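You operate a simulated robot arm through the tools that you are given. There is no shell and no other tool. Be economical: measure what you need, move in short steps, check, and stop when the job is done.

You run a simulated two-armed robot. Do the job below in one go: nothing can be reset, and whatever is moved stays where it is left.

TASK
Put the 30 mm setting block from the bench beside the scale on the top of the turntable and the 40 mm setting block on top of the purple box. Take the teal sponge and put it on the bench beside the filling stand. Push the clay table drawer shut. Put the test pot from the left end of the clay table on the top of the steel stand. Open the brush drawer, put the teal cup in the inside of the brush drawer, then shut the drawer. Open the outer right drawer, put the orange box on the left end of the clay table away in the inside of the outer right drawer, then shut the drawer. Any order will do. Set down upright: test pot, teal cup.
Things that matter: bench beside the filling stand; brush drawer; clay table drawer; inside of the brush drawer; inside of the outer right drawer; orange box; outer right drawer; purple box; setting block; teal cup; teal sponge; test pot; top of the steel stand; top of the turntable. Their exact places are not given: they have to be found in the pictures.

Only the result counts: the job must be done as asked and must still hold three seconds after the hand-in. Knocking over, shifting, dropping, spilling or breaking anything else fails it.

THE ROBOT
Two 7-joint arms with three-finger grippers on one trunk, on a base that drives. Base frame: it is fixed to the floor where the robot stands at the start and does not move with it; the origin is under the middle of the robot, x ahead of it, y to its left, z up; the surface under the hand at the start is at about z = 900. Readings come in mm, rad, newtons and seconds.
The left shoulder is at the start at [70, 146, 1338], the right one opposite. With the tool pointing down near the work surface each hand reaches from about 100 to 660 mm from the robot's upright axis, wherever it stands, measured 20 degrees to its own side. Places, roughly: bench beside the filling stand [700, -600, 900]; brush drawer [-3200, 2000, 700]; clay table drawer [-1300, 4200, 700]; inside of the brush drawer [-3200, 2000, 700]; inside of the outer right drawer [600, -300, 700]; orange box [-3250, 4250, 750]; outer right drawer [500, -300, 800]; purple box [500, 250, 1000]; setting block [500, 250, 1000]; teal cup (7x7x8 cm) [-3200, 4500, 800]; teal sponge (7x5x3 cm) [400, -800, 700]; test pot [-2750, 4500, 750]; top of the steel stand [-1400, 2300, 800]; top of the turntable [-1200, -1700, 900]. Payload 2.2 kg a hand.
Tool frame (each hand has its own): the origin (TCP) lies between the finger pads and is the grasp point; the fingertips stand 28 mm ahead of it; z points along the fingers, y is the line along which they close. The gripper opens to 102 mm. The gripper's body begins 71 mm behind the TCP.
Orientation is told as [roll, pitch, yaw] about the base's x, y, z axes, in that order, counted from this pose: with the fingers straight down and closing along the base's y, the tool's x points along the base's -x, its y along +y and its z along -z.

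THE INTERFACE
- The arms move only by the tool send_rows. It takes "left_deltas", "right_deltas" or both (then of equal length, played together; a hand with none holds still); each is a list of rows, each a list of 7 numbers: the shift along the tool's x, y, z in units of 40 mm (1.0 is 40 mm), then the turn, a rotation vector about the tool's x, y, z in units of 6 degrees (1.0 is 6 degrees), then the opening, from 0 (shut) to 1 (fully open). In form: [[tx, ty, tz, rx, ry, rz, jaw], ...]. A call has 1 to 20 rows; each row shifts and turns the commanded pose from where the row before left it, along the tool's axes as they then stand. A call with a number of a shift or a turn outside -1 to 1 is refused whole. Rows are played at 5 a second. More than 50 mm and 0.15 rad between two rows, or a gripper value outside its range, and nothing of the call is played. A pose out of reach is approached as far as the arm can. The call stops where the force on the tool passes 40 N (or 10 N more than at its start, if that is more) or the arm is blocked; 0.2 s more then pass. Each finger halts on what it meets, pressing with about 36 N; the grip force reading is that of the motor and also rises with nothing between the fingers. The clock runs only during rows and for 0.2 s after the last one: add rows that do not move to give the fingers time. The reply holds the time, the measured pose of the TCP, the force on the tool along the base axes, the opening and the grip force, in the units named above and with some noise, with the torque about the TCP (base axes, N m) and any sound that the robot's microphone picked up.
- Cameras (640 x 400 px; columns grow to the right, rows downward): "scene" is now at [116.4, -26.6, 1539]; the picture's right is [-0.36, -0.93, 0.00], its down [-0.77, 0.30, -0.57] and it looks along [0.53, -0.21, -0.82] (base axes); focal length 231 px, centre (320, 200). "left" rides on the left gripper at [72, 38, -86] in its tool frame; the picture's right is [-0.47, 0.89, 0.00], its down [-0.60, -0.32, -0.73] and it looks along [-0.65, -0.34, 0.68] (tool axes); focal length 256 px, centre (320, 200). "right" rides on the right gripper at [69, 44, -86] in its tool frame; the picture's right is [-0.53, 0.85, 0.00], its down [-0.58, -0.36, -0.73] and it looks along [-0.62, -0.39, 0.68] (tool axes); focal length 256 px, centre (320, 200).
- capture(camera): a new picture of that camera. It takes no simulated time.
- lift_body(by): slides the trunk up (or, below 0, down) by that many mm; the arms and the scene camera ride with it, the base frame stays. It gives what a move gives, with no picture.
- drive_base(legs): drives the robot by 1 to 6 legs, each [ahead, left, turn to the left] in mm, mm and rad, along the robot's own axes; the way and the turn of a leg run together, so that a leg with both is an arc; at most 1500 mm and 3.142 rad a leg. The arms and the cameras ride along, it lands a little off, and it stops where it bumps. It gives what a move gives.
- turn_head(pan, tilt): turns the head with the scene camera to pan (to the left, within 1.501 rad either way) and tilt (down, from -0.506 to 1.204), counted from straight ahead of the robot. It gives what a move gives.
- point_at(camera, pixels): for up to 12 pixels [column, row] of the newest picture of that camera ("zoom" is the newest enlarged one), the place [x, y, z] in the base frame of the surface seen there, good to about 2 mm. It takes no simulated time.
- enlarge(camera, box): a new picture of the part [left, top, right, bottom] of that camera's present view, enlarged. It takes no simulated time.
- close_job(): hands the job in; it is judged then, once.

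Work in short steps. Measure before you move; look again where a grasp or a placing could have gone wrong, and mend it. You have 329 turns and 218 pictures in all, those below and enlarged ones among them. Open the grippers and draw the arms clear of the work before you hand the job in, unless the task says otherwise; then end with one line.

The tools are called after ">>>" as name(argument=value, ...) on one line, values as JSON. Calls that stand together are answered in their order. send_rows: Moves the arms, as the interface text tells. Its arguments: {"type":"object","properties":{"left_deltas":{"type":"array","items":{"type":"array","items":{"type":"number"}}},"right_deltas":{"type":"array","items":{"type":"array","items":{"type":"number"}}}},"required":[]} The other tools are called the same way: lift_body (by) slides the trunk up or down; drive_base (legs) drives the base; turn_head (pan, tilt) turns the head that bears the scene camera; capture (camera) takes a picture; point_at (camera, pixels) gives the place of the surface under pixels of a picture; enlarge (camera, box) takes an enlarged picture of a part of a camera's view; close_job () hands the job in.

At the start:

```text
t: 0.0
left_ee_pos: [470.9, 73.2, 1176.8]
left_tool_rot: [0.001, -0.001, 0.0]
left_ft_force: [0.7, -0.3, -0.3]
left_torque: [0.01, 0.01, 0.03]
left_opening: 101.9
left_grip_force: 0.1
right_ee_pos: [411.2, -396.9, 1224.6]
right_tool_rot: [0.0, 0.001, -0.002]
right_ft_force: [-1.3, 0.3, -0.4]
right_torque: [-0.03, 0.0, -0.02]
right_opening: 102.1
right_grip_force: 0.1
trunk travel left (down, up): [-875.0, 65.0]
robot x, y, heading: [-0.5, 0.5, -0.002]
head pan, tilt: [-0.374, 0.967]
```

scene: 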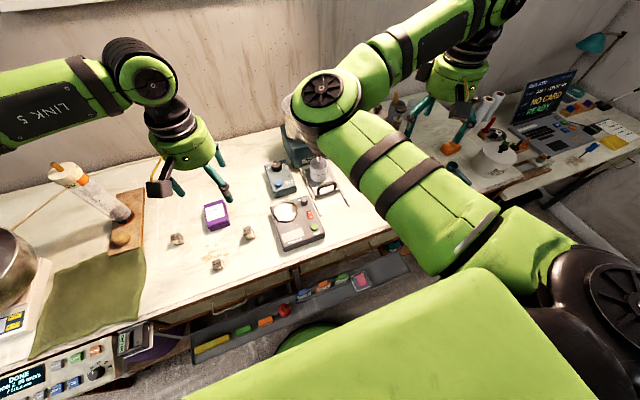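
right: 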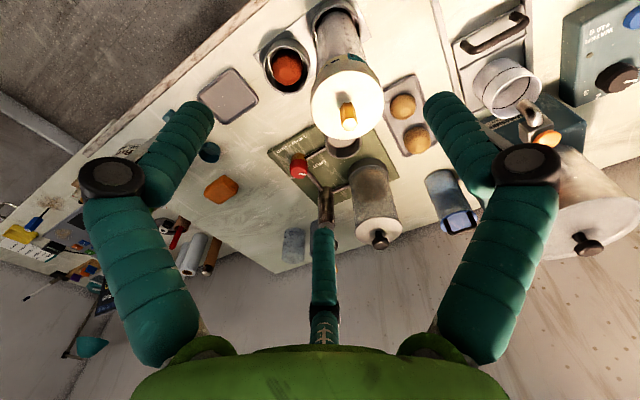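
left: 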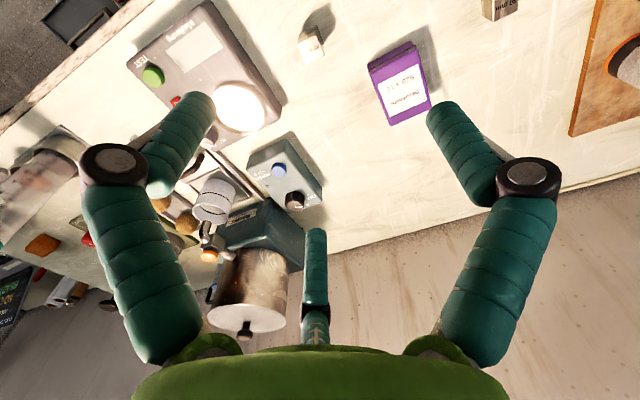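

The scene shows three small blocks around the purple box (pixels ~(177,239), (249,233), (217,264)). I enlarge that region to read them.

>>> enlarge(camera="scene", box=[140, 140, 380, 290])

>>> enlarge(camera="scene", box=[90, 240, 410, 400])

```text
2.67 times, centred on (260, 215) of scene
```

zoom: 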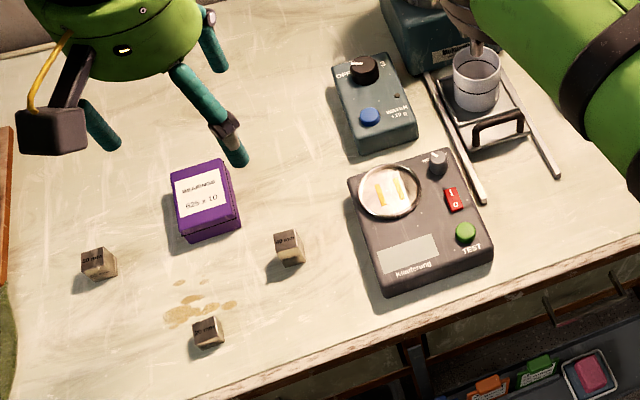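

```text
2.00 times, centred on (250, 320) of scene
```

zoom: 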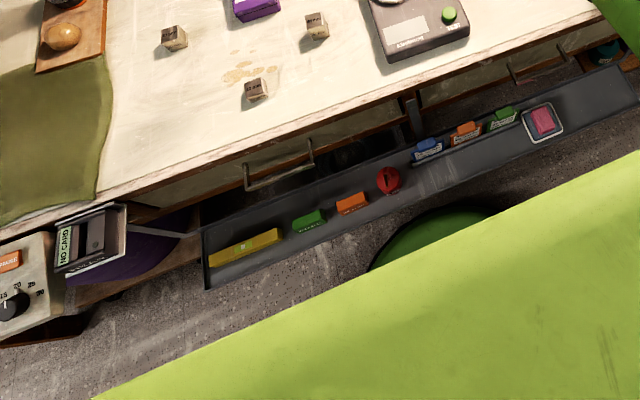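

Three blocks; I need their labels, so I zoom tightly.

>>> enlarge(camera="scene", box=[164, 220, 268, 285])

>>> turn_head(pan=-0.9, tilt=0.8)

>>> capture(camera="scene")

```text
6.15 times, centred on (216, 252) of scene
```

zoom: 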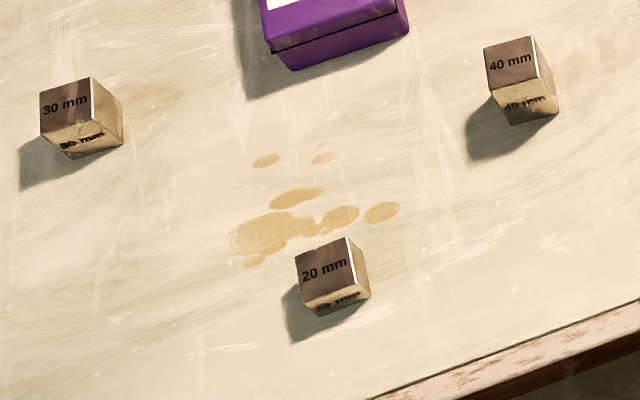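

```text
t: 0.9
left_ee_pos: [471.2, 74.5, 1176.9]
left_tool_rot: [-0.001, 0.0, 0.001]
left_ft_force: [0.1, 0.5, 0.1]
left_torque: [-0.03, 0.02, 0.0]
left_opening: 102.0
left_grip_force: 0.0
right_ee_pos: [411.7, -396.4, 1223.4]
right_tool_rot: [0.0, 0.001, -0.001]
right_ft_force: [0.7, 0.4, 0.8]
right_torque: [0.0, 0.01, 0.01]
right_opening: 102.2
right_grip_force: 0.0
trunk travel left (down, up): [-875.0, 65.0]
robot x, y, heading: [-2.6, -2.8, 0.008]
head pan, tilt: [-0.901, 0.799]
```

```text
211 pictures are left
```

scene: 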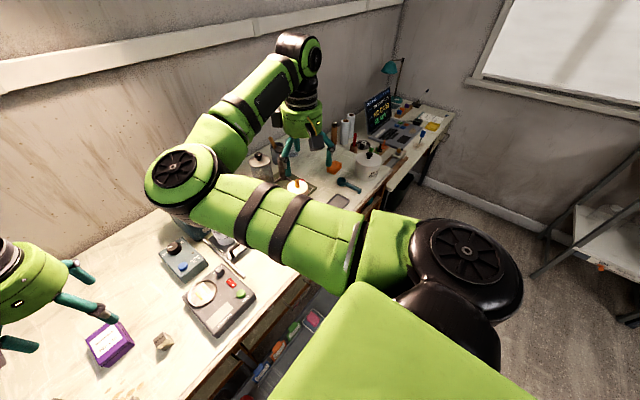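

The left block reads "30 mm", the right one "40 mm", the near one "20 mm". I look back at them to measure.

>>> turn_head(pan=0.1, tilt=0.95)

>>> capture(camera="scene")

```text
t: 2.2
left_ee_pos: [471.2, 72.6, 1175.4]
left_tool_rot: [0.0, -0.001, 0.002]
left_ft_force: [0.8, 0.0, -0.5]
left_torque: [0.02, -0.01, -0.04]
left_opening: 102.1
left_grip_force: 0.0
right_ee_pos: [412.1, -396.9, 1224.4]
right_tool_rot: [-0.001, 0.001, 0.0]
right_ft_force: [-0.5, 0.2, 0.4]
right_torque: [-0.01, -0.01, -0.03]
right_opening: 101.8
right_grip_force: 0.0
trunk travel left (down, up): [-875.0, 65.0]
robot x, y, heading: [1.7, -0.1, -0.001]
head pan, tilt: [0.099, 0.949]
```

```text
210 pictures are left
```

scene: 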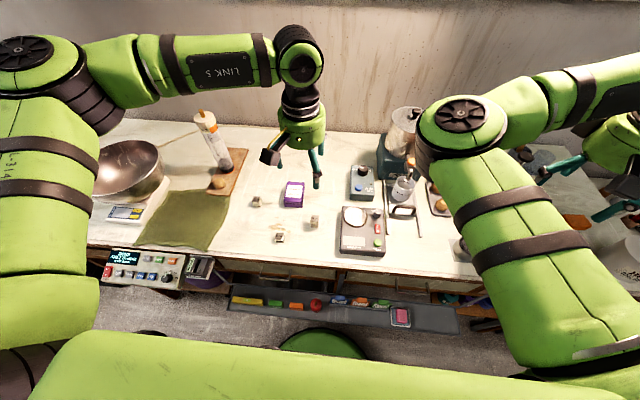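

The blocks sit at around (257,201), (314,221), (279,238) and the purple box at (293,194). I enlarge for measurement.

>>> enlarge(camera="scene", box=[236, 170, 332, 230])

```text
6.67 times, centred on (284, 200) of scene
```

zoom: 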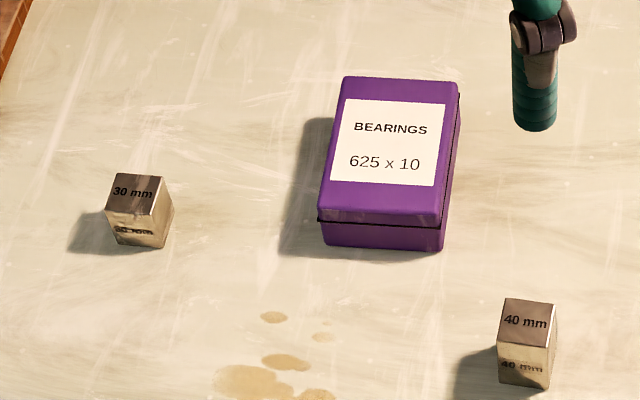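

Measuring block tops' corners and the box's top corners.

>>> point_at(camera="zoom", pixels=[[509, 300], [555, 306], [551, 346], [501, 338], [116, 176], [162, 179], [152, 215], [108, 207], [346, 80], [457, 84], [438, 218], [322, 208]])

>>> point_at(camera="zoom", pixels=[[420, 370], [526, 322], [136, 195], [385, 150]])

```text
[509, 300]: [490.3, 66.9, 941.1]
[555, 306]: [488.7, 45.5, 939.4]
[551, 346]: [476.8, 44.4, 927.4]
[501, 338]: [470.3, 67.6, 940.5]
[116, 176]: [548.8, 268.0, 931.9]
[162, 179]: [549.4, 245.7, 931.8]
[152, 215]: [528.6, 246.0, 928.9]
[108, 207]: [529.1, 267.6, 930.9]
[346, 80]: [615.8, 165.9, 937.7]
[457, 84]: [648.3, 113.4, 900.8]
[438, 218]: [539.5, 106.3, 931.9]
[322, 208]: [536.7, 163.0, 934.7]
```

```text
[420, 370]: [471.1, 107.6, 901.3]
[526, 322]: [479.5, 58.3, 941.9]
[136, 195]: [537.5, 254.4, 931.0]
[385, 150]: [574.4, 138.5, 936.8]
```

40 mm block: centre (479,57), top 941. 30 mm: centre (538,257), top 931. Box top centre (576,136), z 937. I move the left hand above the 40 mm block.

>>> send_rows(left_deltas=[[-0.2, -0.4, 0.98, 0, 0, 0, 0.6], [0, 0, 0.98, 0, 0, 0, 0.6], [0, 0, 0.98, 0, 0, 0, 0.6], [0, 0, 0.98, 0, 0, 0, 0.6], [0, 0, 0.98, 0, 0, 0, 0.6], [0, 0, 0, 0, 0, 0, 0.6]])

>>> capture(camera="left")

```text
t: 3.6
left_ee_pos: [477.1, 58.3, 980.2]
left_tool_rot: [0.001, -0.002, 0.001]
left_ft_force: [0.3, -0.6, -0.6]
left_torque: [0.03, -0.03, 0.01]
left_opening: 61.3
left_grip_force: 0.0
right_ee_pos: [411.7, -396.4, 1225.5]
right_tool_rot: [0.0, -0.001, -0.001]
right_ft_force: [-0.8, -0.1, -0.2]
right_torque: [-0.02, -0.03, 0.01]
right_opening: 102.0
right_grip_force: 0.0
trunk travel left (down, up): [-875.0, 65.0]
robot x, y, heading: [-1.5, 0.1, 0.0]
head pan, tilt: [0.099, 0.949]
```

```text
208 pictures are left
```

left: 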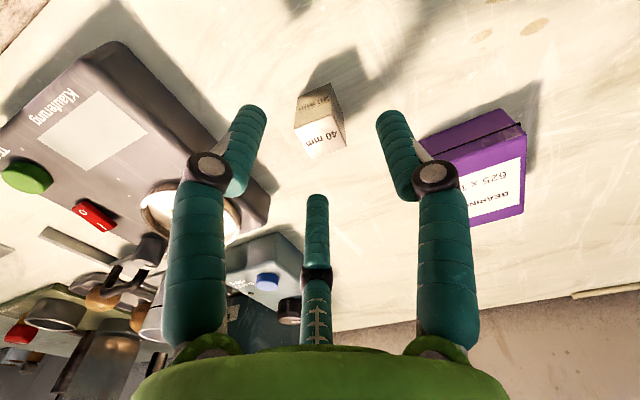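

There is a middle rod in the left view at (317,200); I measure its tip to know whether it limits grasps.

>>> point_at(camera="left", pixels=[[317, 200], [317, 240], [316, 275], [248, 112], [392, 118], [320, 135], [330, 110]])

```text
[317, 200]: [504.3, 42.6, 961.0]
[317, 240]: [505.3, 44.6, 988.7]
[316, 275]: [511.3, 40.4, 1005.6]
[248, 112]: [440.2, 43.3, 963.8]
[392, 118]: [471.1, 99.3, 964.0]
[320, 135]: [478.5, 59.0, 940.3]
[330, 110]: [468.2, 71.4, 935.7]
```

The hand looks like a three-jaw skin with tips around the TCP. I descend over the 40 mm block and close, watching the opening.

>>> send_rows(left_deltas=[[-0.05, -0.03, 0.6, 0, 0, 0, 0.6], [0, 0, 0.55, 0, 0, 0, 0.6], [0, 0, 0, 0, 0, 0, 0], [0, 0, 0, 0, 0, 0, 0], [0, 0, 0, 0, 0, 0, 0]])

>>> capture(camera="left")

```text
t: 4.8
left_ee_pos: [481.2, 56.1, 934.9]
left_tool_rot: [-0.001, 0.0, 0.003]
left_ft_force: [0.6, -1.0, -0.5]
left_torque: [0.01, 0.01, -0.04]
left_opening: 30.2
left_grip_force: 35.5
right_ee_pos: [411.9, -398.5, 1224.5]
right_tool_rot: [-0.001, -0.001, 0.0]
right_ft_force: [0.8, 0.5, 1.1]
right_torque: [0.02, 0.0, 0.0]
right_opening: 102.1
right_grip_force: 0.0
trunk travel left (down, up): [-875.0, 65.0]
robot x, y, heading: [-0.5, 1.3, 0.002]
head pan, tilt: [0.099, 0.949]
```

```text
207 pictures are left
```

left: 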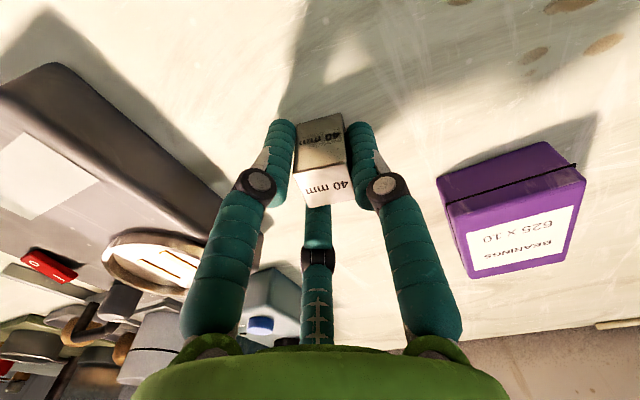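

Gripped (opening 30, 35 N). I lift 80 mm and move over the box centre (576,136).

>>> send_rows(left_deltas=[[0, 0, -1, 0, 0, 0, 0], [0, 0, -1, 0, 0, 0, 0], [-0.79, 0.66, 0, 0, 0, 0, 0], [-0.79, 0.66, 0, 0, 0, 0, 0], [-0.79, 0.66, 0, 0, 0, 0, 0], [0, 0, 0, 0, 0, 0, 0]])

>>> capture(camera="scene")

>>> capture(camera="left")

```text
t: 6.2
left_ee_pos: [575.6, 136.6, 1014.0]
left_tool_rot: [-0.001, -0.001, 0.002]
left_ft_force: [-0.6, -0.6, -1.7]
left_torque: [-0.03, 0.02, 0.01]
left_opening: 30.1
left_grip_force: 36.7
right_ee_pos: [411.6, -397.8, 1225.3]
right_tool_rot: [-0.001, 0.001, 0.0]
right_ft_force: [0.6, -0.8, 0.5]
right_torque: [0.01, 0.0, 0.04]
right_opening: 102.2
right_grip_force: 0.0
trunk travel left (down, up): [-875.0, 65.0]
robot x, y, heading: [-1.1, -1.4, 0.004]
head pan, tilt: [0.099, 0.949]
```

```text
206 pictures are left
```

scene: 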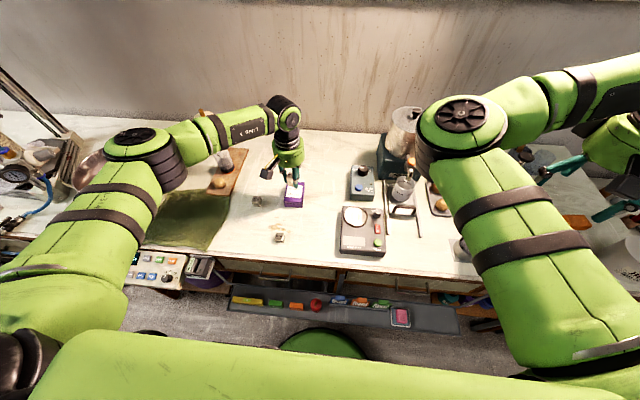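

```text
205 pictures are left
```

left: 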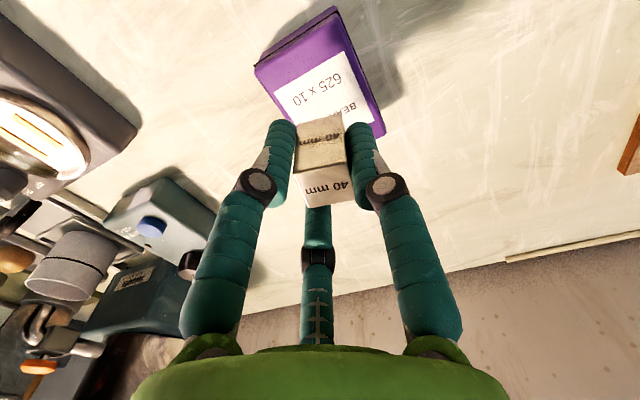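

Centred above the box. I lower 42 mm, open, and rise.

>>> send_rows(left_deltas=[[0, 0, 0.6, 0, 0, 0, 0], [0, 0, 0.43, 0, 0, 0, 0], [0, 0, 0, 0, 0, 0, 0], [0, 0, 0, 0, 0, 0, 0.6], [0, 0, 0, 0, 0, 0, 0.6], [0, 0, -1, 0, 0, 0, 0.6], [0, 0, -1, 0, 0, 0, 0.6]])

>>> capture(camera="left")

```text
t: 7.8
left_ee_pos: [574.5, 132.5, 1055.0]
left_tool_rot: [-0.001, -0.002, 0.001]
left_ft_force: [-0.2, 0.9, -0.3]
left_torque: [-0.02, -0.01, 0.01]
left_opening: 61.2
left_grip_force: 0.0
right_ee_pos: [410.7, -398.3, 1224.9]
right_tool_rot: [0.0, 0.0, 0.0]
right_ft_force: [0.7, -0.1, 0.4]
right_torque: [0.03, 0.0, -0.02]
right_opening: 102.0
right_grip_force: 0.1
trunk travel left (down, up): [-875.0, 65.0]
robot x, y, heading: [1.8, -3.5, -0.003]
head pan, tilt: [0.099, 0.949]
```

```text
204 pictures are left
```

left: 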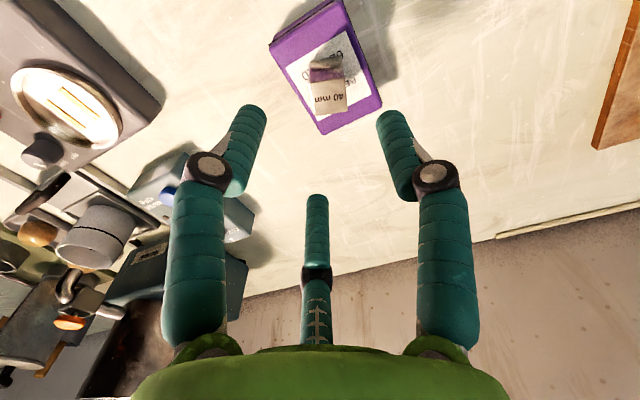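

The 40 mm block stands on the box. Next the 30 mm block at (538,257): move over and down to 980.

>>> send_rows(left_deltas=[[0.31, 0.8, 0, 0, 0, 0, 0.6], [0.31, 0.8, 0, 0, 0, 0, 0.6], [0.31, 0.8, 0, 0, 0, 0, 0.6], [0, 0.62, 0, 0, 0, 0, 0.6], [0, 0, 0.95, 0, 0, 0, 0.6], [0, 0, 0.95, 0, 0, 0, 0.6], [0, 0, 0, 0, 0, 0, 0.6]])

>>> capture(camera="left")

```text
t: 9.4
left_ee_pos: [538.9, 258.5, 978.0]
left_tool_rot: [0.0, -0.002, 0.002]
left_ft_force: [0.1, 0.0, -0.4]
left_torque: [-0.01, 0.0, 0.02]
left_opening: 61.0
left_grip_force: 0.0
right_ee_pos: [412.4, -397.5, 1223.5]
right_tool_rot: [-0.001, -0.001, -0.001]
right_ft_force: [-1.0, 0.1, -1.1]
right_torque: [-0.03, -0.01, 0.0]
right_opening: 102.1
right_grip_force: 0.0
trunk travel left (down, up): [-875.0, 65.0]
robot x, y, heading: [-0.6, 0.6, -0.003]
head pan, tilt: [0.099, 0.949]
```

```text
203 pictures are left
```

left: 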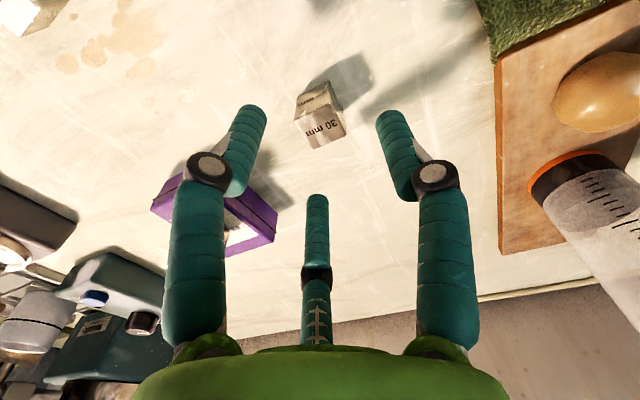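

Centred. Descend 46 mm, close, lift.

>>> send_rows(left_deltas=[[0, 0, 0.6, 0, 0, 0, 0.6], [0, 0, 0.55, 0, 0, 0, 0.6], [0, 0, 0, 0, 0, 0, 0], [0, 0, 0, 0, 0, 0, 0], [0, 0, 0, 0, 0, 0, 0], [0, 0, -1, 0, 0, 0, 0], [0, 0, -1, 0, 0, 0, 0], [0, 0, -1, 0, 0, 0, 0], [0, 0, -1, 0, 0, 0, 0], [0, 0, -1, 0, 0, 0, 0]])

>>> capture(camera="left")

```text
t: 11.6
left_ee_pos: [537.7, 254.1, 1134.7]
left_tool_rot: [-0.001, 0.0, 0.002]
left_ft_force: [-0.6, 0.0, -1.7]
left_torque: [0.02, -0.02, -0.01]
left_opening: 29.8
left_grip_force: 35.5
right_ee_pos: [411.3, -398.0, 1222.9]
right_tool_rot: [-0.002, -0.001, 0.0]
right_ft_force: [-0.9, 0.4, -0.5]
right_torque: [-0.02, -0.03, 0.01]
right_opening: 102.0
right_grip_force: 0.1
trunk travel left (down, up): [-875.0, 65.0]
robot x, y, heading: [1.4, 1.3, 0.001]
head pan, tilt: [0.099, 0.949]
```

```text
202 pictures are left
```

left: 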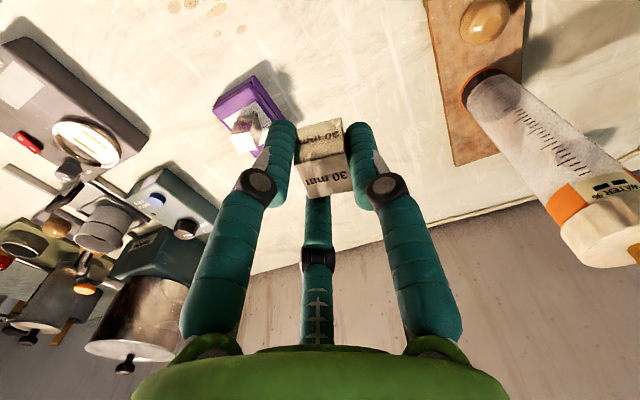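

Block held. I pull the left hand in, back the base off, and look right and left.

>>> send_rows(left_deltas=[[1, 0, 0, 0, 0, 0, 0], [1, 0, 0, 0, 0, 0, 0], [1, 0, 0, 0, 0, 0, 0], [1, 0, 0, 0, 0, 0, 0]], right_deltas=[[0.5, 0, 0, 0, 0, 0, 1], [0.5, 0, 0, 0, 0, 0, 1], [0.5, 0, 0, 0, 0, 0, 1], [0.5, 0, 0, 0, 0, 0, 1]])

>>> turn_head(pan=-1.5, tilt=0.45)

>>> capture(camera="scene")

>>> turn_head(pan=1.5, tilt=0.45)

>>> capture(camera="scene")

```text
t: 12.6
left_ee_pos: [378.0, 256.1, 1130.6]
left_tool_rot: [0.0, -0.002, 0.0]
left_ft_force: [-0.5, -0.6, -1.3]
left_torque: [0.0, -0.01, 0.0]
left_opening: 29.8
left_grip_force: 35.7
right_ee_pos: [329.9, -394.9, 1223.7]
right_tool_rot: [0.001, -0.001, 0.001]
right_ft_force: [0.5, 0.0, -0.6]
right_torque: [0.0, -0.02, 0.04]
right_opening: 102.2
right_grip_force: 0.1
trunk travel left (down, up): [-875.0, 65.0]
robot x, y, heading: [1.5, 0.6, 0.001]
head pan, tilt: [0.099, 0.949]
```

```text
t: 14.3
left_ee_pos: [381.0, 255.6, 1129.5]
left_tool_rot: [0.001, -0.001, 0.003]
left_ft_force: [-0.5, 0.3, -1.0]
left_torque: [0.02, 0.01, 0.05]
left_opening: 29.6
left_grip_force: 36.2
right_ee_pos: [332.1, -396.9, 1224.7]
right_tool_rot: [0.001, -0.001, 0.001]
right_ft_force: [0.2, 0.3, 0.0]
right_torque: [0.0, 0.0, 0.01]
right_opening: 102.0
right_grip_force: 0.0
trunk travel left (down, up): [-875.0, 65.0]
robot x, y, heading: [-2.0, -1.8, -0.002]
head pan, tilt: [-1.499, 0.45]
```

```text
201 pictures are left
```

scene: 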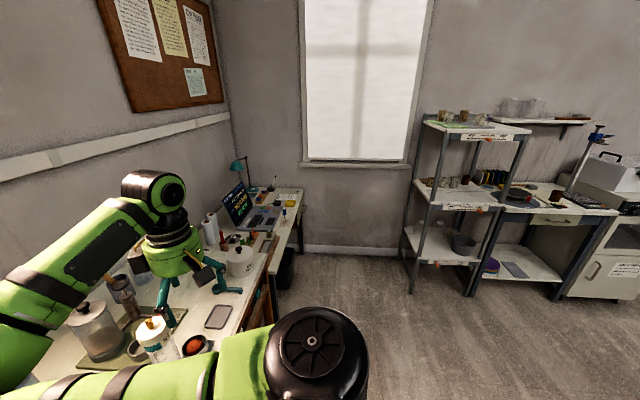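

```text
t: 16.9
left_ee_pos: [382.0, 255.7, 1129.7]
left_tool_rot: [0.0, 0.0, 0.0]
left_ft_force: [0.4, 0.5, -1.9]
left_torque: [0.01, -0.04, 0.03]
left_opening: 29.4
left_grip_force: 35.7
right_ee_pos: [330.3, -396.2, 1224.1]
right_tool_rot: [-0.001, -0.001, 0.0]
right_ft_force: [0.6, -0.2, -0.1]
right_torque: [-0.02, 0.01, 0.03]
right_opening: 102.1
right_grip_force: 0.1
trunk travel left (down, up): [-875.0, 65.0]
robot x, y, heading: [0.9, -0.7, 0.003]
head pan, tilt: [1.499, 0.45]
```

```text
200 pictures are left
```

scene: 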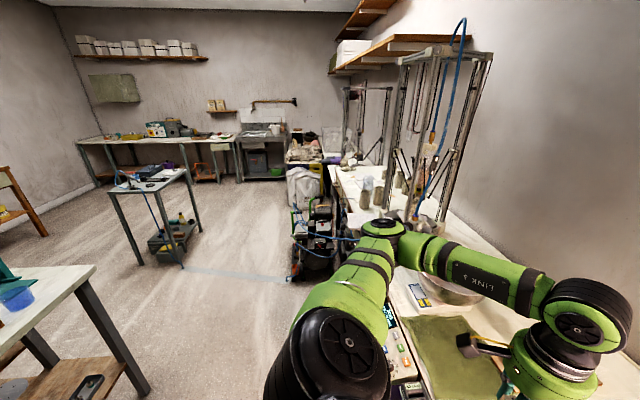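

Measuring the table behind to the left and other landmarks before driving back.

>>> point_at(camera="scene", pixels=[[92, 268], [3, 290], [140, 388], [15, 340], [115, 188], [190, 172], [182, 265], [295, 278], [80, 140], [235, 137], [300, 160]])

>>> turn_head(pan=-1.5, tilt=0.3)

>>> capture(camera="scene")

```text
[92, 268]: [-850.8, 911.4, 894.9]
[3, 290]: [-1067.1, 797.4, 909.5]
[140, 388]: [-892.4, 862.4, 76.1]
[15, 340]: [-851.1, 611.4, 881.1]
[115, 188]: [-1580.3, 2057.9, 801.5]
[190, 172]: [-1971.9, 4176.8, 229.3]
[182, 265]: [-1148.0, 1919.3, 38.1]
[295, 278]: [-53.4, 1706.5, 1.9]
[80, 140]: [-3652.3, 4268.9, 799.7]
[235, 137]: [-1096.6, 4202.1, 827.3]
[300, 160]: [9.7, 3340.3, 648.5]
```

```text
t: 19.5
left_ee_pos: [381.0, 255.4, 1130.8]
left_tool_rot: [0.0, 0.001, 0.002]
left_ft_force: [-0.3, 1.1, -1.2]
left_torque: [-0.04, -0.04, -0.02]
left_opening: 29.6
left_grip_force: 36.3
right_ee_pos: [331.7, -396.8, 1224.5]
right_tool_rot: [-0.002, 0.0, -0.002]
right_ft_force: [0.4, 0.6, -0.3]
right_torque: [0.01, 0.03, 0.01]
right_opening: 102.0
right_grip_force: 0.0
trunk travel left (down, up): [-875.0, 65.0]
robot x, y, heading: [2.6, -0.4, -0.002]
head pan, tilt: [-1.499, 0.3]
```

```text
199 pictures are left
```

scene: 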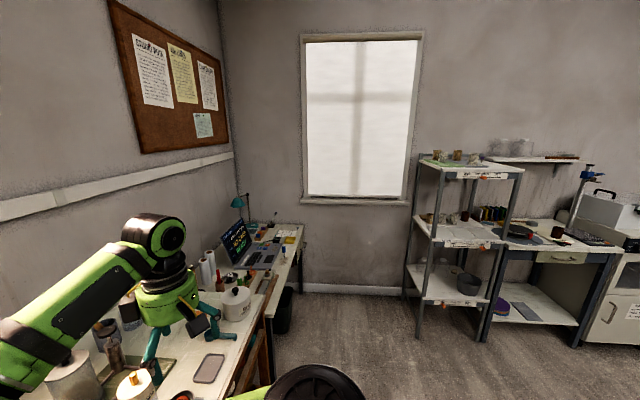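

Measuring the decorating bench on the right.

>>> point_at(camera="scene", pixels=[[521, 231], [530, 236], [557, 233], [505, 240], [600, 250], [470, 235], [470, 172], [456, 292], [565, 260], [490, 330], [410, 250]])

>>> enlarge(camera="scene", box=[400, 140, 640, 340])

```text
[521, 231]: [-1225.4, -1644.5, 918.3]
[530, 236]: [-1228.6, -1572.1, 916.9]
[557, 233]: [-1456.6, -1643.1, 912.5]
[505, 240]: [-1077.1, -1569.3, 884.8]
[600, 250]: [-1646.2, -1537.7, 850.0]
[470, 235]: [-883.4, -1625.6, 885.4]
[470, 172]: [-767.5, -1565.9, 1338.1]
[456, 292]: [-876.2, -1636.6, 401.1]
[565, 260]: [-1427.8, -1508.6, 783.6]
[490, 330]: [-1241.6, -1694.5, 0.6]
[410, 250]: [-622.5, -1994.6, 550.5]
```

```text
2.00 times, centred on (520, 240) of scene
```

zoom: 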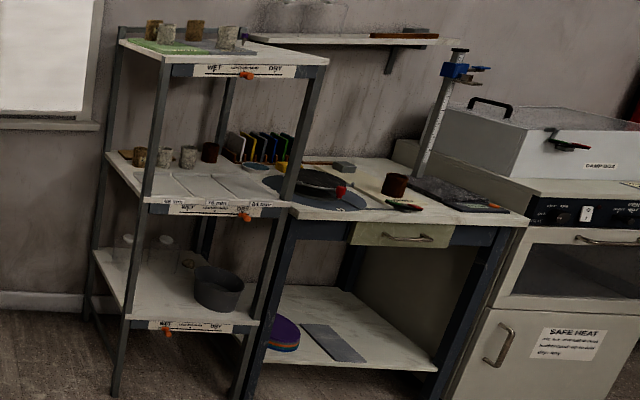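

Turntable at about (-1225,-1640,915), bench front y≈-1510. I back off, turn to face -y, advance partway and look.

>>> drive_base(legs=[[-350, 0, 0], [0, 0, -1.571], [500, 0, 0]])

>>> turn_head(pan=-0.7, tilt=0.6)

>>> capture(camera="scene")

```text
t: 28.2
left_ee_pos: [-90.2, -888.7, 1130.0]
left_tool_rot: [0.0, -0.003, -1.563]
left_ft_force: [-0.9, 0.1, -1.5]
left_torque: [-0.04, 0.02, -0.02]
left_opening: 29.2
left_grip_force: 36.1
right_ee_pos: [-741.3, -842.1, 1224.8]
right_tool_rot: [0.001, -0.001, -1.564]
right_ft_force: [-0.4, 0.2, -0.4]
right_torque: [-0.05, 0.01, 0.01]
right_opening: 102.1
right_grip_force: 0.1
trunk travel left (down, up): [-875.0, 65.0]
robot x, y, heading: [-347.5, -509.4, -1.563]
head pan, tilt: [-1.499, 0.3]
```

```text
t: 29.3
left_ee_pos: [-90.1, -888.3, 1128.6]
left_tool_rot: [0.001, 0.0, -1.562]
left_ft_force: [0.4, 0.3, -1.5]
left_torque: [0.01, 0.01, -0.02]
left_opening: 28.7
left_grip_force: 35.7
right_ee_pos: [-741.4, -843.7, 1225.1]
right_tool_rot: [0.0, -0.001, -1.564]
right_ft_force: [0.8, 0.5, 0.1]
right_torque: [-0.02, -0.02, -0.01]
right_opening: 102.1
right_grip_force: 0.1
trunk travel left (down, up): [-875.0, 65.0]
robot x, y, heading: [-348.6, -511.7, -1.563]
head pan, tilt: [-0.7, 0.6]
```

```text
197 pictures are left
```

scene: 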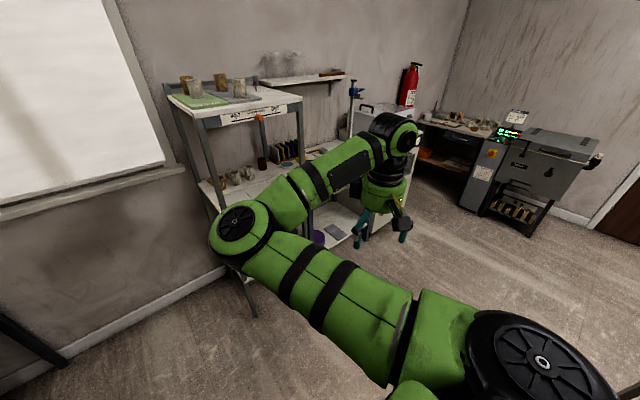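

Floor is clear. I slide right 1025 mm and ahead 450, then view the turntable.

>>> drive_base(legs=[[0, -1025, 0], [450, 0, -0.007]])

>>> turn_head(pan=0.2, tilt=0.85)

>>> capture(camera="scene")

```text
t: 36.9
left_ee_pos: [-1103.2, -1347.3, 1129.9]
left_tool_rot: [0.001, 0.0, -1.564]
left_ft_force: [-0.1, -0.1, -1.9]
left_torque: [0.01, -0.02, -0.02]
left_opening: 28.7
left_grip_force: 36.8
right_ee_pos: [-1754.0, -1302.3, 1225.0]
right_tool_rot: [0.0, -0.003, -1.565]
right_ft_force: [-0.4, 0.3, 0.2]
right_torque: [0.02, 0.03, -0.01]
right_opening: 101.8
right_grip_force: 0.0
trunk travel left (down, up): [-875.0, 65.0]
robot x, y, heading: [-1357.0, -966.8, -1.569]
head pan, tilt: [-0.7, 0.6]
```

```text
t: 38.1
left_ee_pos: [-1102.4, -1348.9, 1129.8]
left_tool_rot: [0.0, 0.001, -1.564]
left_ft_force: [0.1, 0.3, -0.8]
left_torque: [-0.03, 0.0, 0.01]
left_opening: 28.7
left_grip_force: 35.8
right_ee_pos: [-1755.3, -1302.9, 1224.9]
right_tool_rot: [-0.001, 0.0, -1.568]
right_ft_force: [0.5, -0.2, -0.6]
right_torque: [0.01, -0.02, 0.0]
right_opening: 102.2
right_grip_force: 0.1
trunk travel left (down, up): [-875.0, 65.0]
robot x, y, heading: [-1364.9, -967.4, -1.569]
head pan, tilt: [0.201, 0.85]
```

```text
196 pictures are left
```

scene: 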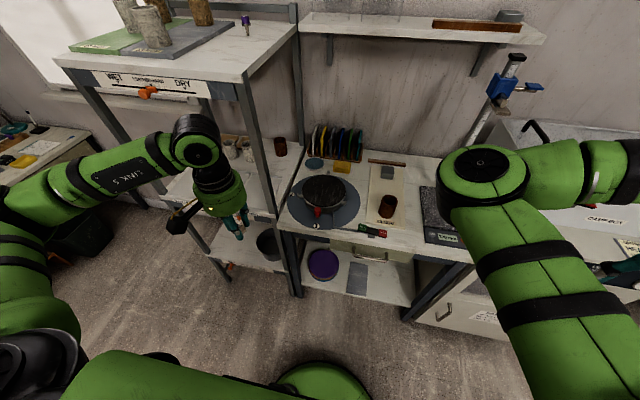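

Turntable at (324,195). Enlarge it.

>>> enlarge(camera="scene", box=[276, 145, 404, 240])

```text
4.21 times, centred on (340, 192) of scene
```

zoom: 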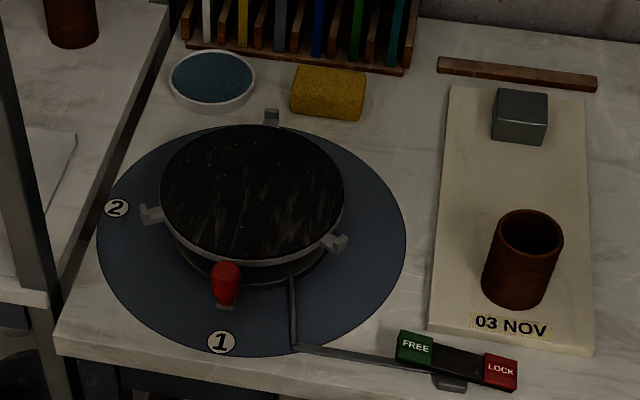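

Measuring the turntable's top and surroundings.

>>> point_at(camera="zoom", pixels=[[250, 190], [165, 190], [340, 195], [252, 128], [255, 257], [225, 270], [375, 150], [570, 370], [60, 340], [500, 95], [525, 215], [25, 130]])

```text
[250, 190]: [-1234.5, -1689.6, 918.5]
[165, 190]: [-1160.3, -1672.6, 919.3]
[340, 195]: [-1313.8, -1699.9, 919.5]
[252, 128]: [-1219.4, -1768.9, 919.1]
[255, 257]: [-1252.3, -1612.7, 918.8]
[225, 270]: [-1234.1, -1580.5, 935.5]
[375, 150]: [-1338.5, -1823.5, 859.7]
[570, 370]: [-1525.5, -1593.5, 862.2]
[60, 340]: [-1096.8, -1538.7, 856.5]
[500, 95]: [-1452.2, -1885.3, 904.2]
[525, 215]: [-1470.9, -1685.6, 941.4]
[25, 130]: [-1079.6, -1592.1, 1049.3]
```

I check where the arm links are (elbow clearance to the shelf post).

>>> point_at(camera="scene", pixels=[[10, 225], [60, 195], [120, 165], [195, 140], [215, 190], [30, 340], [485, 165], [620, 165], [280, 150], [299, 200], [235, 85]])

```text
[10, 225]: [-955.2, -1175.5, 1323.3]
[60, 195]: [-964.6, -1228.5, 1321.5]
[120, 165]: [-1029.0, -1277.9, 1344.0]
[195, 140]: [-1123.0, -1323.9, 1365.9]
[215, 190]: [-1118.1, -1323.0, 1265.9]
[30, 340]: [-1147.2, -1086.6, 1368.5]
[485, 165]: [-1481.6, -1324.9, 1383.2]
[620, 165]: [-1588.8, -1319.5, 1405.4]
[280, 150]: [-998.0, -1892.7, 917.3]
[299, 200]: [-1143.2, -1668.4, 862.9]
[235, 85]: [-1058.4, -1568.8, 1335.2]
```

The forearm would graze the shelf post if approached straight, so I'll approach rotated ~20° left from further right. First tuck the right hand in and up.

>>> send_rows(right_deltas=[[0.6, 0.9, -0.5, 0, 0, 0, 0.3], [0.6, 0.9, -0.5, 0, 0, 0, 0.3], [0.6, 0.9, -0.5, 0, 0, 0, 0.3], [0.6, 0.9, -0.5, 0, 0, 0, 0.3]])

>>> drive_base(legs=[[0, -185, 0], [0, 0, 0.347]])

>>> turn_head(pan=0.0, tilt=0.9)

>>> capture(camera="scene")

```text
t: 39.1
left_ee_pos: [-1100.7, -1347.9, 1129.6]
left_tool_rot: [-0.002, -0.003, -1.563]
left_ft_force: [-0.2, -0.2, -0.7]
left_torque: [-0.01, -0.01, 0.0]
left_opening: 28.6
left_grip_force: 36.2
right_ee_pos: [-1663.7, -1175.3, 1304.6]
right_tool_rot: [-0.002, -0.002, -1.565]
right_ft_force: [0.1, 0.5, 0.1]
right_torque: [-0.01, 0.05, 0.0]
right_opening: 30.8
right_grip_force: 0.1
right hand out of reach, approached as far as the arm can: row 2, 3, 4
trunk travel left (down, up): [-875.0, 65.0]
robot x, y, heading: [-1360.2, -970.6, -1.565]
head pan, tilt: [0.201, 0.85]
```

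```text
t: 41.7
left_ee_pos: [-1171.3, -1238.7, 1129.7]
left_tool_rot: [0.0, -0.002, -1.214]
left_ft_force: [0.0, -0.3, -0.9]
left_torque: [-0.01, 0.01, 0.02]
left_opening: 28.3
left_grip_force: 36.0
right_ee_pos: [-1759.1, -1269.7, 1303.4]
right_tool_rot: [-0.001, 0.001, -1.213]
right_ft_force: [-0.3, -1.0, -0.7]
right_torque: [-0.01, 0.02, -0.02]
right_opening: 30.6
right_grip_force: 0.0
trunk travel left (down, up): [-875.0, 65.0]
robot x, y, heading: [-1542.2, -968.0, -1.214]
head pan, tilt: [0.201, 0.85]
```

```text
t: 42.4
left_ee_pos: [-1171.1, -1237.9, 1129.8]
left_tool_rot: [-0.001, 0.0, -1.216]
left_ft_force: [-0.1, -0.4, -1.6]
left_torque: [-0.01, -0.02, 0.03]
left_opening: 28.4
left_grip_force: 36.1
right_ee_pos: [-1757.8, -1270.4, 1303.8]
right_tool_rot: [0.001, -0.001, -1.217]
right_ft_force: [0.5, 0.3, 0.0]
right_torque: [0.01, 0.01, 0.02]
right_opening: 30.7
right_grip_force: 0.0
trunk travel left (down, up): [-875.0, 65.0]
robot x, y, heading: [-1542.0, -972.1, -1.215]
head pan, tilt: [0.0, 0.901]
```

```text
194 pictures are left
```

scene: 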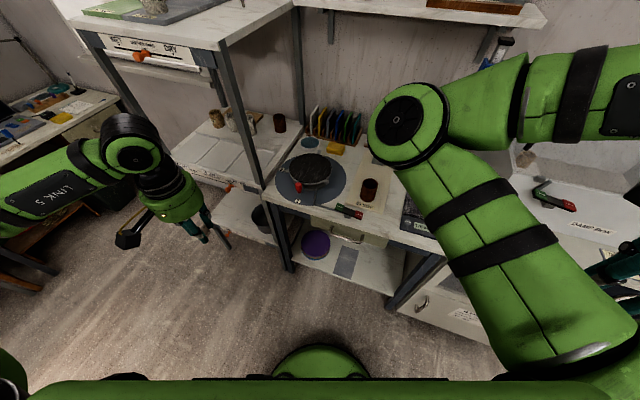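

I measure the robot's own base front (green dome at (320,347)) and check the block in the left view.

>>> point_at(camera="scene", pixels=[[320, 347], [285, 370], [282, 262], [245, 160], [310, 170], [275, 120]])

>>> capture(camera="left")

```text
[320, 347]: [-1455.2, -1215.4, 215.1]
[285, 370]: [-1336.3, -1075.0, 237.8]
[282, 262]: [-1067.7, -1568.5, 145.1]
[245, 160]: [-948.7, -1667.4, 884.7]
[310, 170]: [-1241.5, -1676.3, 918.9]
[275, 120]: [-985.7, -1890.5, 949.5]
```

```text
193 pictures are left
```

left: 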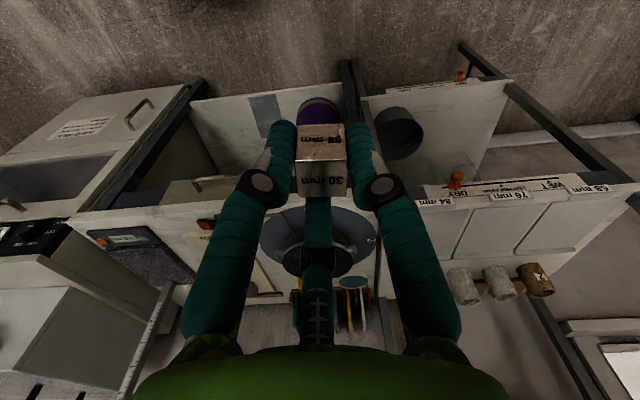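

Base radius ~270 mm, so there's room. I drive to the placing stance.

>>> drive_base(legs=[[202, -80, 0]])

>>> capture(camera="scene")

```text
t: 44.1
left_ee_pos: [-1172.3, -1458.0, 1129.9]
left_tool_rot: [-0.001, -0.003, -1.213]
left_ft_force: [0.0, -0.3, -1.0]
left_torque: [0.01, -0.01, 0.0]
left_opening: 28.4
left_grip_force: 35.9
right_ee_pos: [-1759.8, -1488.4, 1304.7]
right_tool_rot: [-0.003, -0.003, -1.215]
right_ft_force: [-0.4, 0.2, 0.6]
right_torque: [-0.02, 0.02, 0.01]
right_opening: 30.5
right_grip_force: 0.0
trunk travel left (down, up): [-875.0, 65.0]
robot x, y, heading: [-1543.4, -1191.4, -1.214]
head pan, tilt: [0.0, 0.901]
```

```text
192 pictures are left
```

scene: 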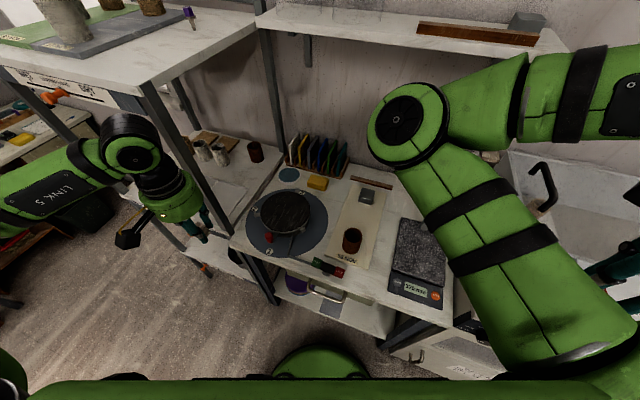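

I move the hand sideways then forward over the turntable centre (-1236,-1691).

>>> send_rows(left_deltas=[[0, -0.9, 0, 0, 0, 0, 0], [0, -0.9, 0, 0, 0, 0, 0], [0, -0.9, 0, 0, 0, 0, 0], [0, -0.83, 0, 0, 0, 0, 0], [-0.98, 0, 0, 0, 0, 0, 0], [-0.98, 0, 0, 0, 0, 0, 0], [-0.98, 0, 0, 0, 0, 0, 0], [-0.98, 0, 0, 0, 0, 0, 0], [-0.98, 0, 0, 0, 0, 0, 0], [0, 0, 0, 0, 0, 0, 0]])

>>> capture(camera="scene")

>>> capture(camera="left")

```text
t: 46.3
left_ee_pos: [-1237.1, -1697.6, 1129.7]
left_tool_rot: [-0.001, -0.003, -1.215]
left_ft_force: [0.2, -0.1, -1.1]
left_torque: [-0.03, 0.0, 0.04]
left_opening: 28.6
left_grip_force: 35.8
right_ee_pos: [-1760.5, -1491.5, 1305.0]
right_tool_rot: [0.0, -0.001, -1.215]
right_ft_force: [-0.8, 1.1, -0.6]
right_torque: [-0.01, 0.01, 0.01]
right_opening: 30.5
right_grip_force: 0.1
trunk travel left (down, up): [-875.0, 65.0]
robot x, y, heading: [-1546.0, -1192.4, -1.213]
head pan, tilt: [0.0, 0.901]
```

```text
191 pictures are left
```

scene: 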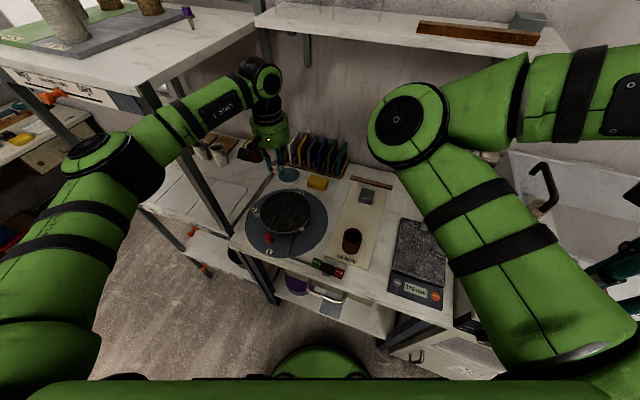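

```text
190 pictures are left
```

left: 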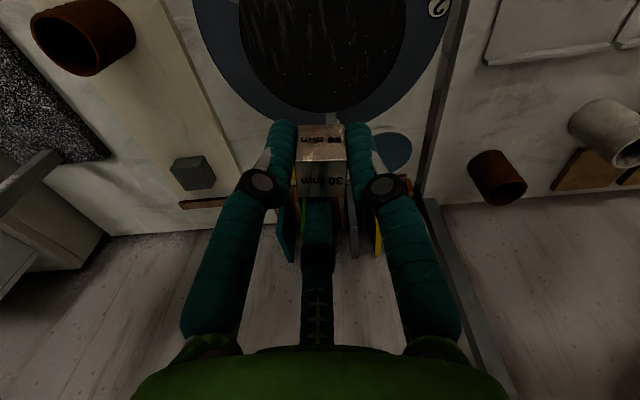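

Over the turntable; forearm has clearance. Lower 160 mm first.

>>> send_rows(left_deltas=[[0.1, 0, 0.8, 0, 0, 0, 0], [0, 0, 0.8, 0, 0, 0, 0], [0, 0, 0.8, 0, 0, 0, 0], [0, 0, 0.8, 0, 0, 0, 0], [0, 0, 0.8, 0, 0, 0, 0], [0, 0, 0, 0, 0, 0, 0]])

>>> capture(camera="left")

```text
t: 47.7
left_ee_pos: [-1239.9, -1690.2, 969.3]
left_tool_rot: [0.001, 0.001, -1.214]
left_ft_force: [-0.3, 0.0, -0.6]
left_torque: [0.02, 0.03, 0.01]
left_opening: 28.6
left_grip_force: 35.9
right_ee_pos: [-1760.1, -1492.4, 1303.2]
right_tool_rot: [0.0, -0.001, -1.216]
right_ft_force: [-0.3, 0.2, 1.2]
right_torque: [-0.02, 0.0, 0.01]
right_opening: 30.8
right_grip_force: 0.0
trunk travel left (down, up): [-875.0, 65.0]
robot x, y, heading: [-1545.2, -1189.6, -1.213]
head pan, tilt: [0.0, 0.901]
```

```text
189 pictures are left
```

left: 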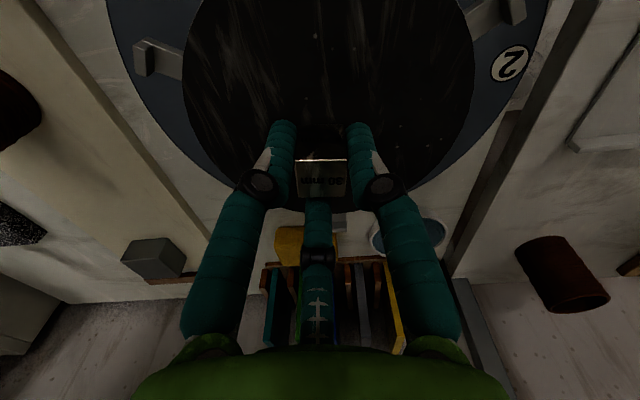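

Lower the last ~18 mm, release gently and rise.

>>> send_rows(left_deltas=[[0, 0, 0.25, 0, 0, 0, 0], [0, 0, 0.21, 0, 0, 0, 0], [0, 0, 0, 0, 0, 0, 0], [0, 0, 0, 0, 0, 0, 0.5], [0, 0, 0, 0, 0, 0, 0.5], [0, 0, -0.8, 0, 0, 0, 0.5], [0, 0, -0.9, 0, 0, 0, 0.5], [0, 0, -0.9, 0, 0, 0, 0.5]])

>>> capture(camera="left")

```text
t: 49.5
left_ee_pos: [-1238.2, -1690.0, 1057.4]
left_tool_rot: [0.0, 0.0, -1.214]
left_ft_force: [0.8, -0.2, 0.4]
left_torque: [-0.03, 0.01, -0.01]
left_opening: 51.1
left_grip_force: 0.1
right_ee_pos: [-1759.9, -1492.4, 1303.2]
right_tool_rot: [0.0, 0.001, -1.214]
right_ft_force: [0.4, -0.2, 0.0]
right_torque: [-0.02, 0.02, -0.01]
right_opening: 30.6
right_grip_force: 0.1
trunk travel left (down, up): [-875.0, 65.0]
robot x, y, heading: [-1544.8, -1189.2, -1.219]
head pan, tilt: [0.0, 0.901]
```

```text
188 pictures are left
```

left: 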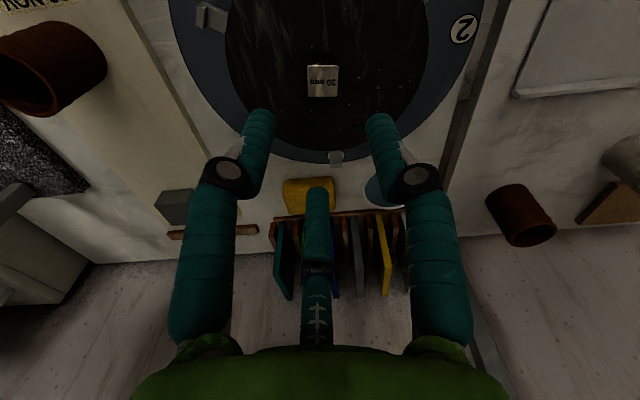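

Block is on the turntable. Retract the left hand up and back, then drive away.

>>> send_rows(left_deltas=[[0, 0, -0.9, 0, 0, 0, 0.5], [0, 0, -0.9, 0, 0, 0, 0.5], [1, 0, 0, 0, 0, 0, 0.5], [1, 0, 0, 0, 0, 0, 0.5], [1, 0, 0, 0, 0, 0, 0.5], [1, 0, 0, 0, 0, 0, 0.5], [1, 0, 0, 0, 0, 0, 0.5], [0, 0.8, 0, 0, 0, 0, 0.5], [0, 0.8, 0, 0, 0, 0, 0.5]])

>>> drive_base(legs=[[-500, 0, 0]])

>>> capture(camera="scene")

```text
t: 51.5
left_ee_pos: [-1246.1, -1477.2, 1125.7]
left_tool_rot: [-0.002, -0.002, -1.212]
left_ft_force: [0.4, -0.7, 0.9]
left_torque: [0.01, 0.03, -0.01]
left_opening: 51.0
left_grip_force: 0.0
right_ee_pos: [-1756.8, -1491.0, 1304.8]
right_tool_rot: [-0.002, 0.001, -1.214]
right_ft_force: [-0.8, 0.0, -0.3]
right_torque: [-0.03, 0.03, -0.01]
right_opening: 30.6
right_grip_force: 0.0
trunk travel left (down, up): [-875.0, 65.0]
robot x, y, heading: [-1544.1, -1192.6, -1.214]
head pan, tilt: [0.0, 0.901]
```

```text
t: 54.5
left_ee_pos: [-1425.4, -1002.9, 1126.0]
left_tool_rot: [0.002, 0.002, -1.197]
left_ft_force: [-0.3, -0.2, -0.4]
left_torque: [0.01, 0.0, 0.0]
left_opening: 50.9
left_grip_force: 0.0
right_ee_pos: [-1935.1, -1024.3, 1302.8]
right_tool_rot: [0.0, 0.003, -1.199]
right_ft_force: [0.4, -0.1, 0.2]
right_torque: [0.04, 0.05, 0.04]
right_opening: 30.5
right_grip_force: 0.2
trunk travel left (down, up): [-875.0, 65.0]
robot x, y, heading: [-1725.0, -719.6, -1.202]
head pan, tilt: [0.0, 0.901]
```

```text
187 pictures are left
```

scene: 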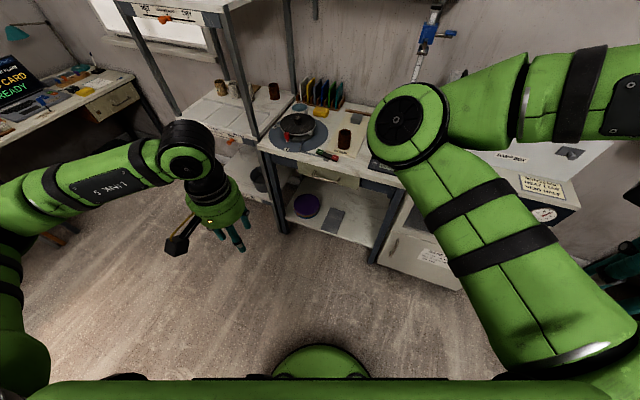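

Turn to face the main bench (heading 0) and drive to about (-400,-700) for a look at the sponge and filling stand.

>>> drive_base(legs=[[0, 0, 1.202], [1325, 20, 0]])

>>> turn_head(pan=0.0, tilt=0.6)

>>> capture(camera="scene")

```text
t: 64.2
left_ee_pos: [-56.6, -416.1, 1125.3]
left_tool_rot: [0.0, -0.001, 0.092]
left_ft_force: [0.2, 0.8, 1.1]
left_torque: [0.0, -0.01, 0.02]
left_opening: 50.9
left_grip_force: 0.0
right_ee_pos: [-176.6, -912.4, 1304.1]
right_tool_rot: [-0.001, 0.0, 0.091]
right_ft_force: [-0.8, -0.2, 0.2]
right_torque: [0.0, -0.01, -0.01]
right_opening: 30.9
right_grip_force: 0.1
trunk travel left (down, up): [-875.0, 65.0]
robot x, y, heading: [-410.5, -627.9, 0.093]
head pan, tilt: [0.0, 0.901]
```

```text
t: 65.0
left_ee_pos: [-54.3, -415.0, 1125.2]
left_tool_rot: [0.0, 0.0, 0.092]
left_ft_force: [-0.3, -0.7, 0.3]
left_torque: [0.01, -0.01, 0.0]
left_opening: 51.4
left_grip_force: 0.1
right_ee_pos: [-177.1, -911.6, 1303.4]
right_tool_rot: [0.0, -0.001, 0.09]
right_ft_force: [0.2, 0.8, -0.1]
right_torque: [-0.02, 0.0, -0.01]
right_opening: 30.6
right_grip_force: 0.0
trunk travel left (down, up): [-875.0, 65.0]
robot x, y, heading: [-406.7, -628.3, 0.094]
head pan, tilt: [0.0, 0.6]
```

```text
186 pictures are left
```

scene: 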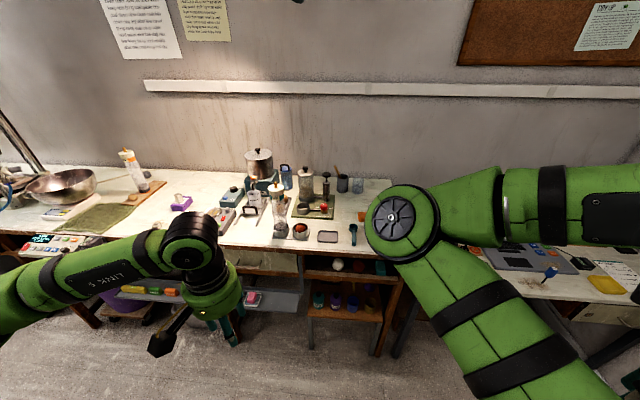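

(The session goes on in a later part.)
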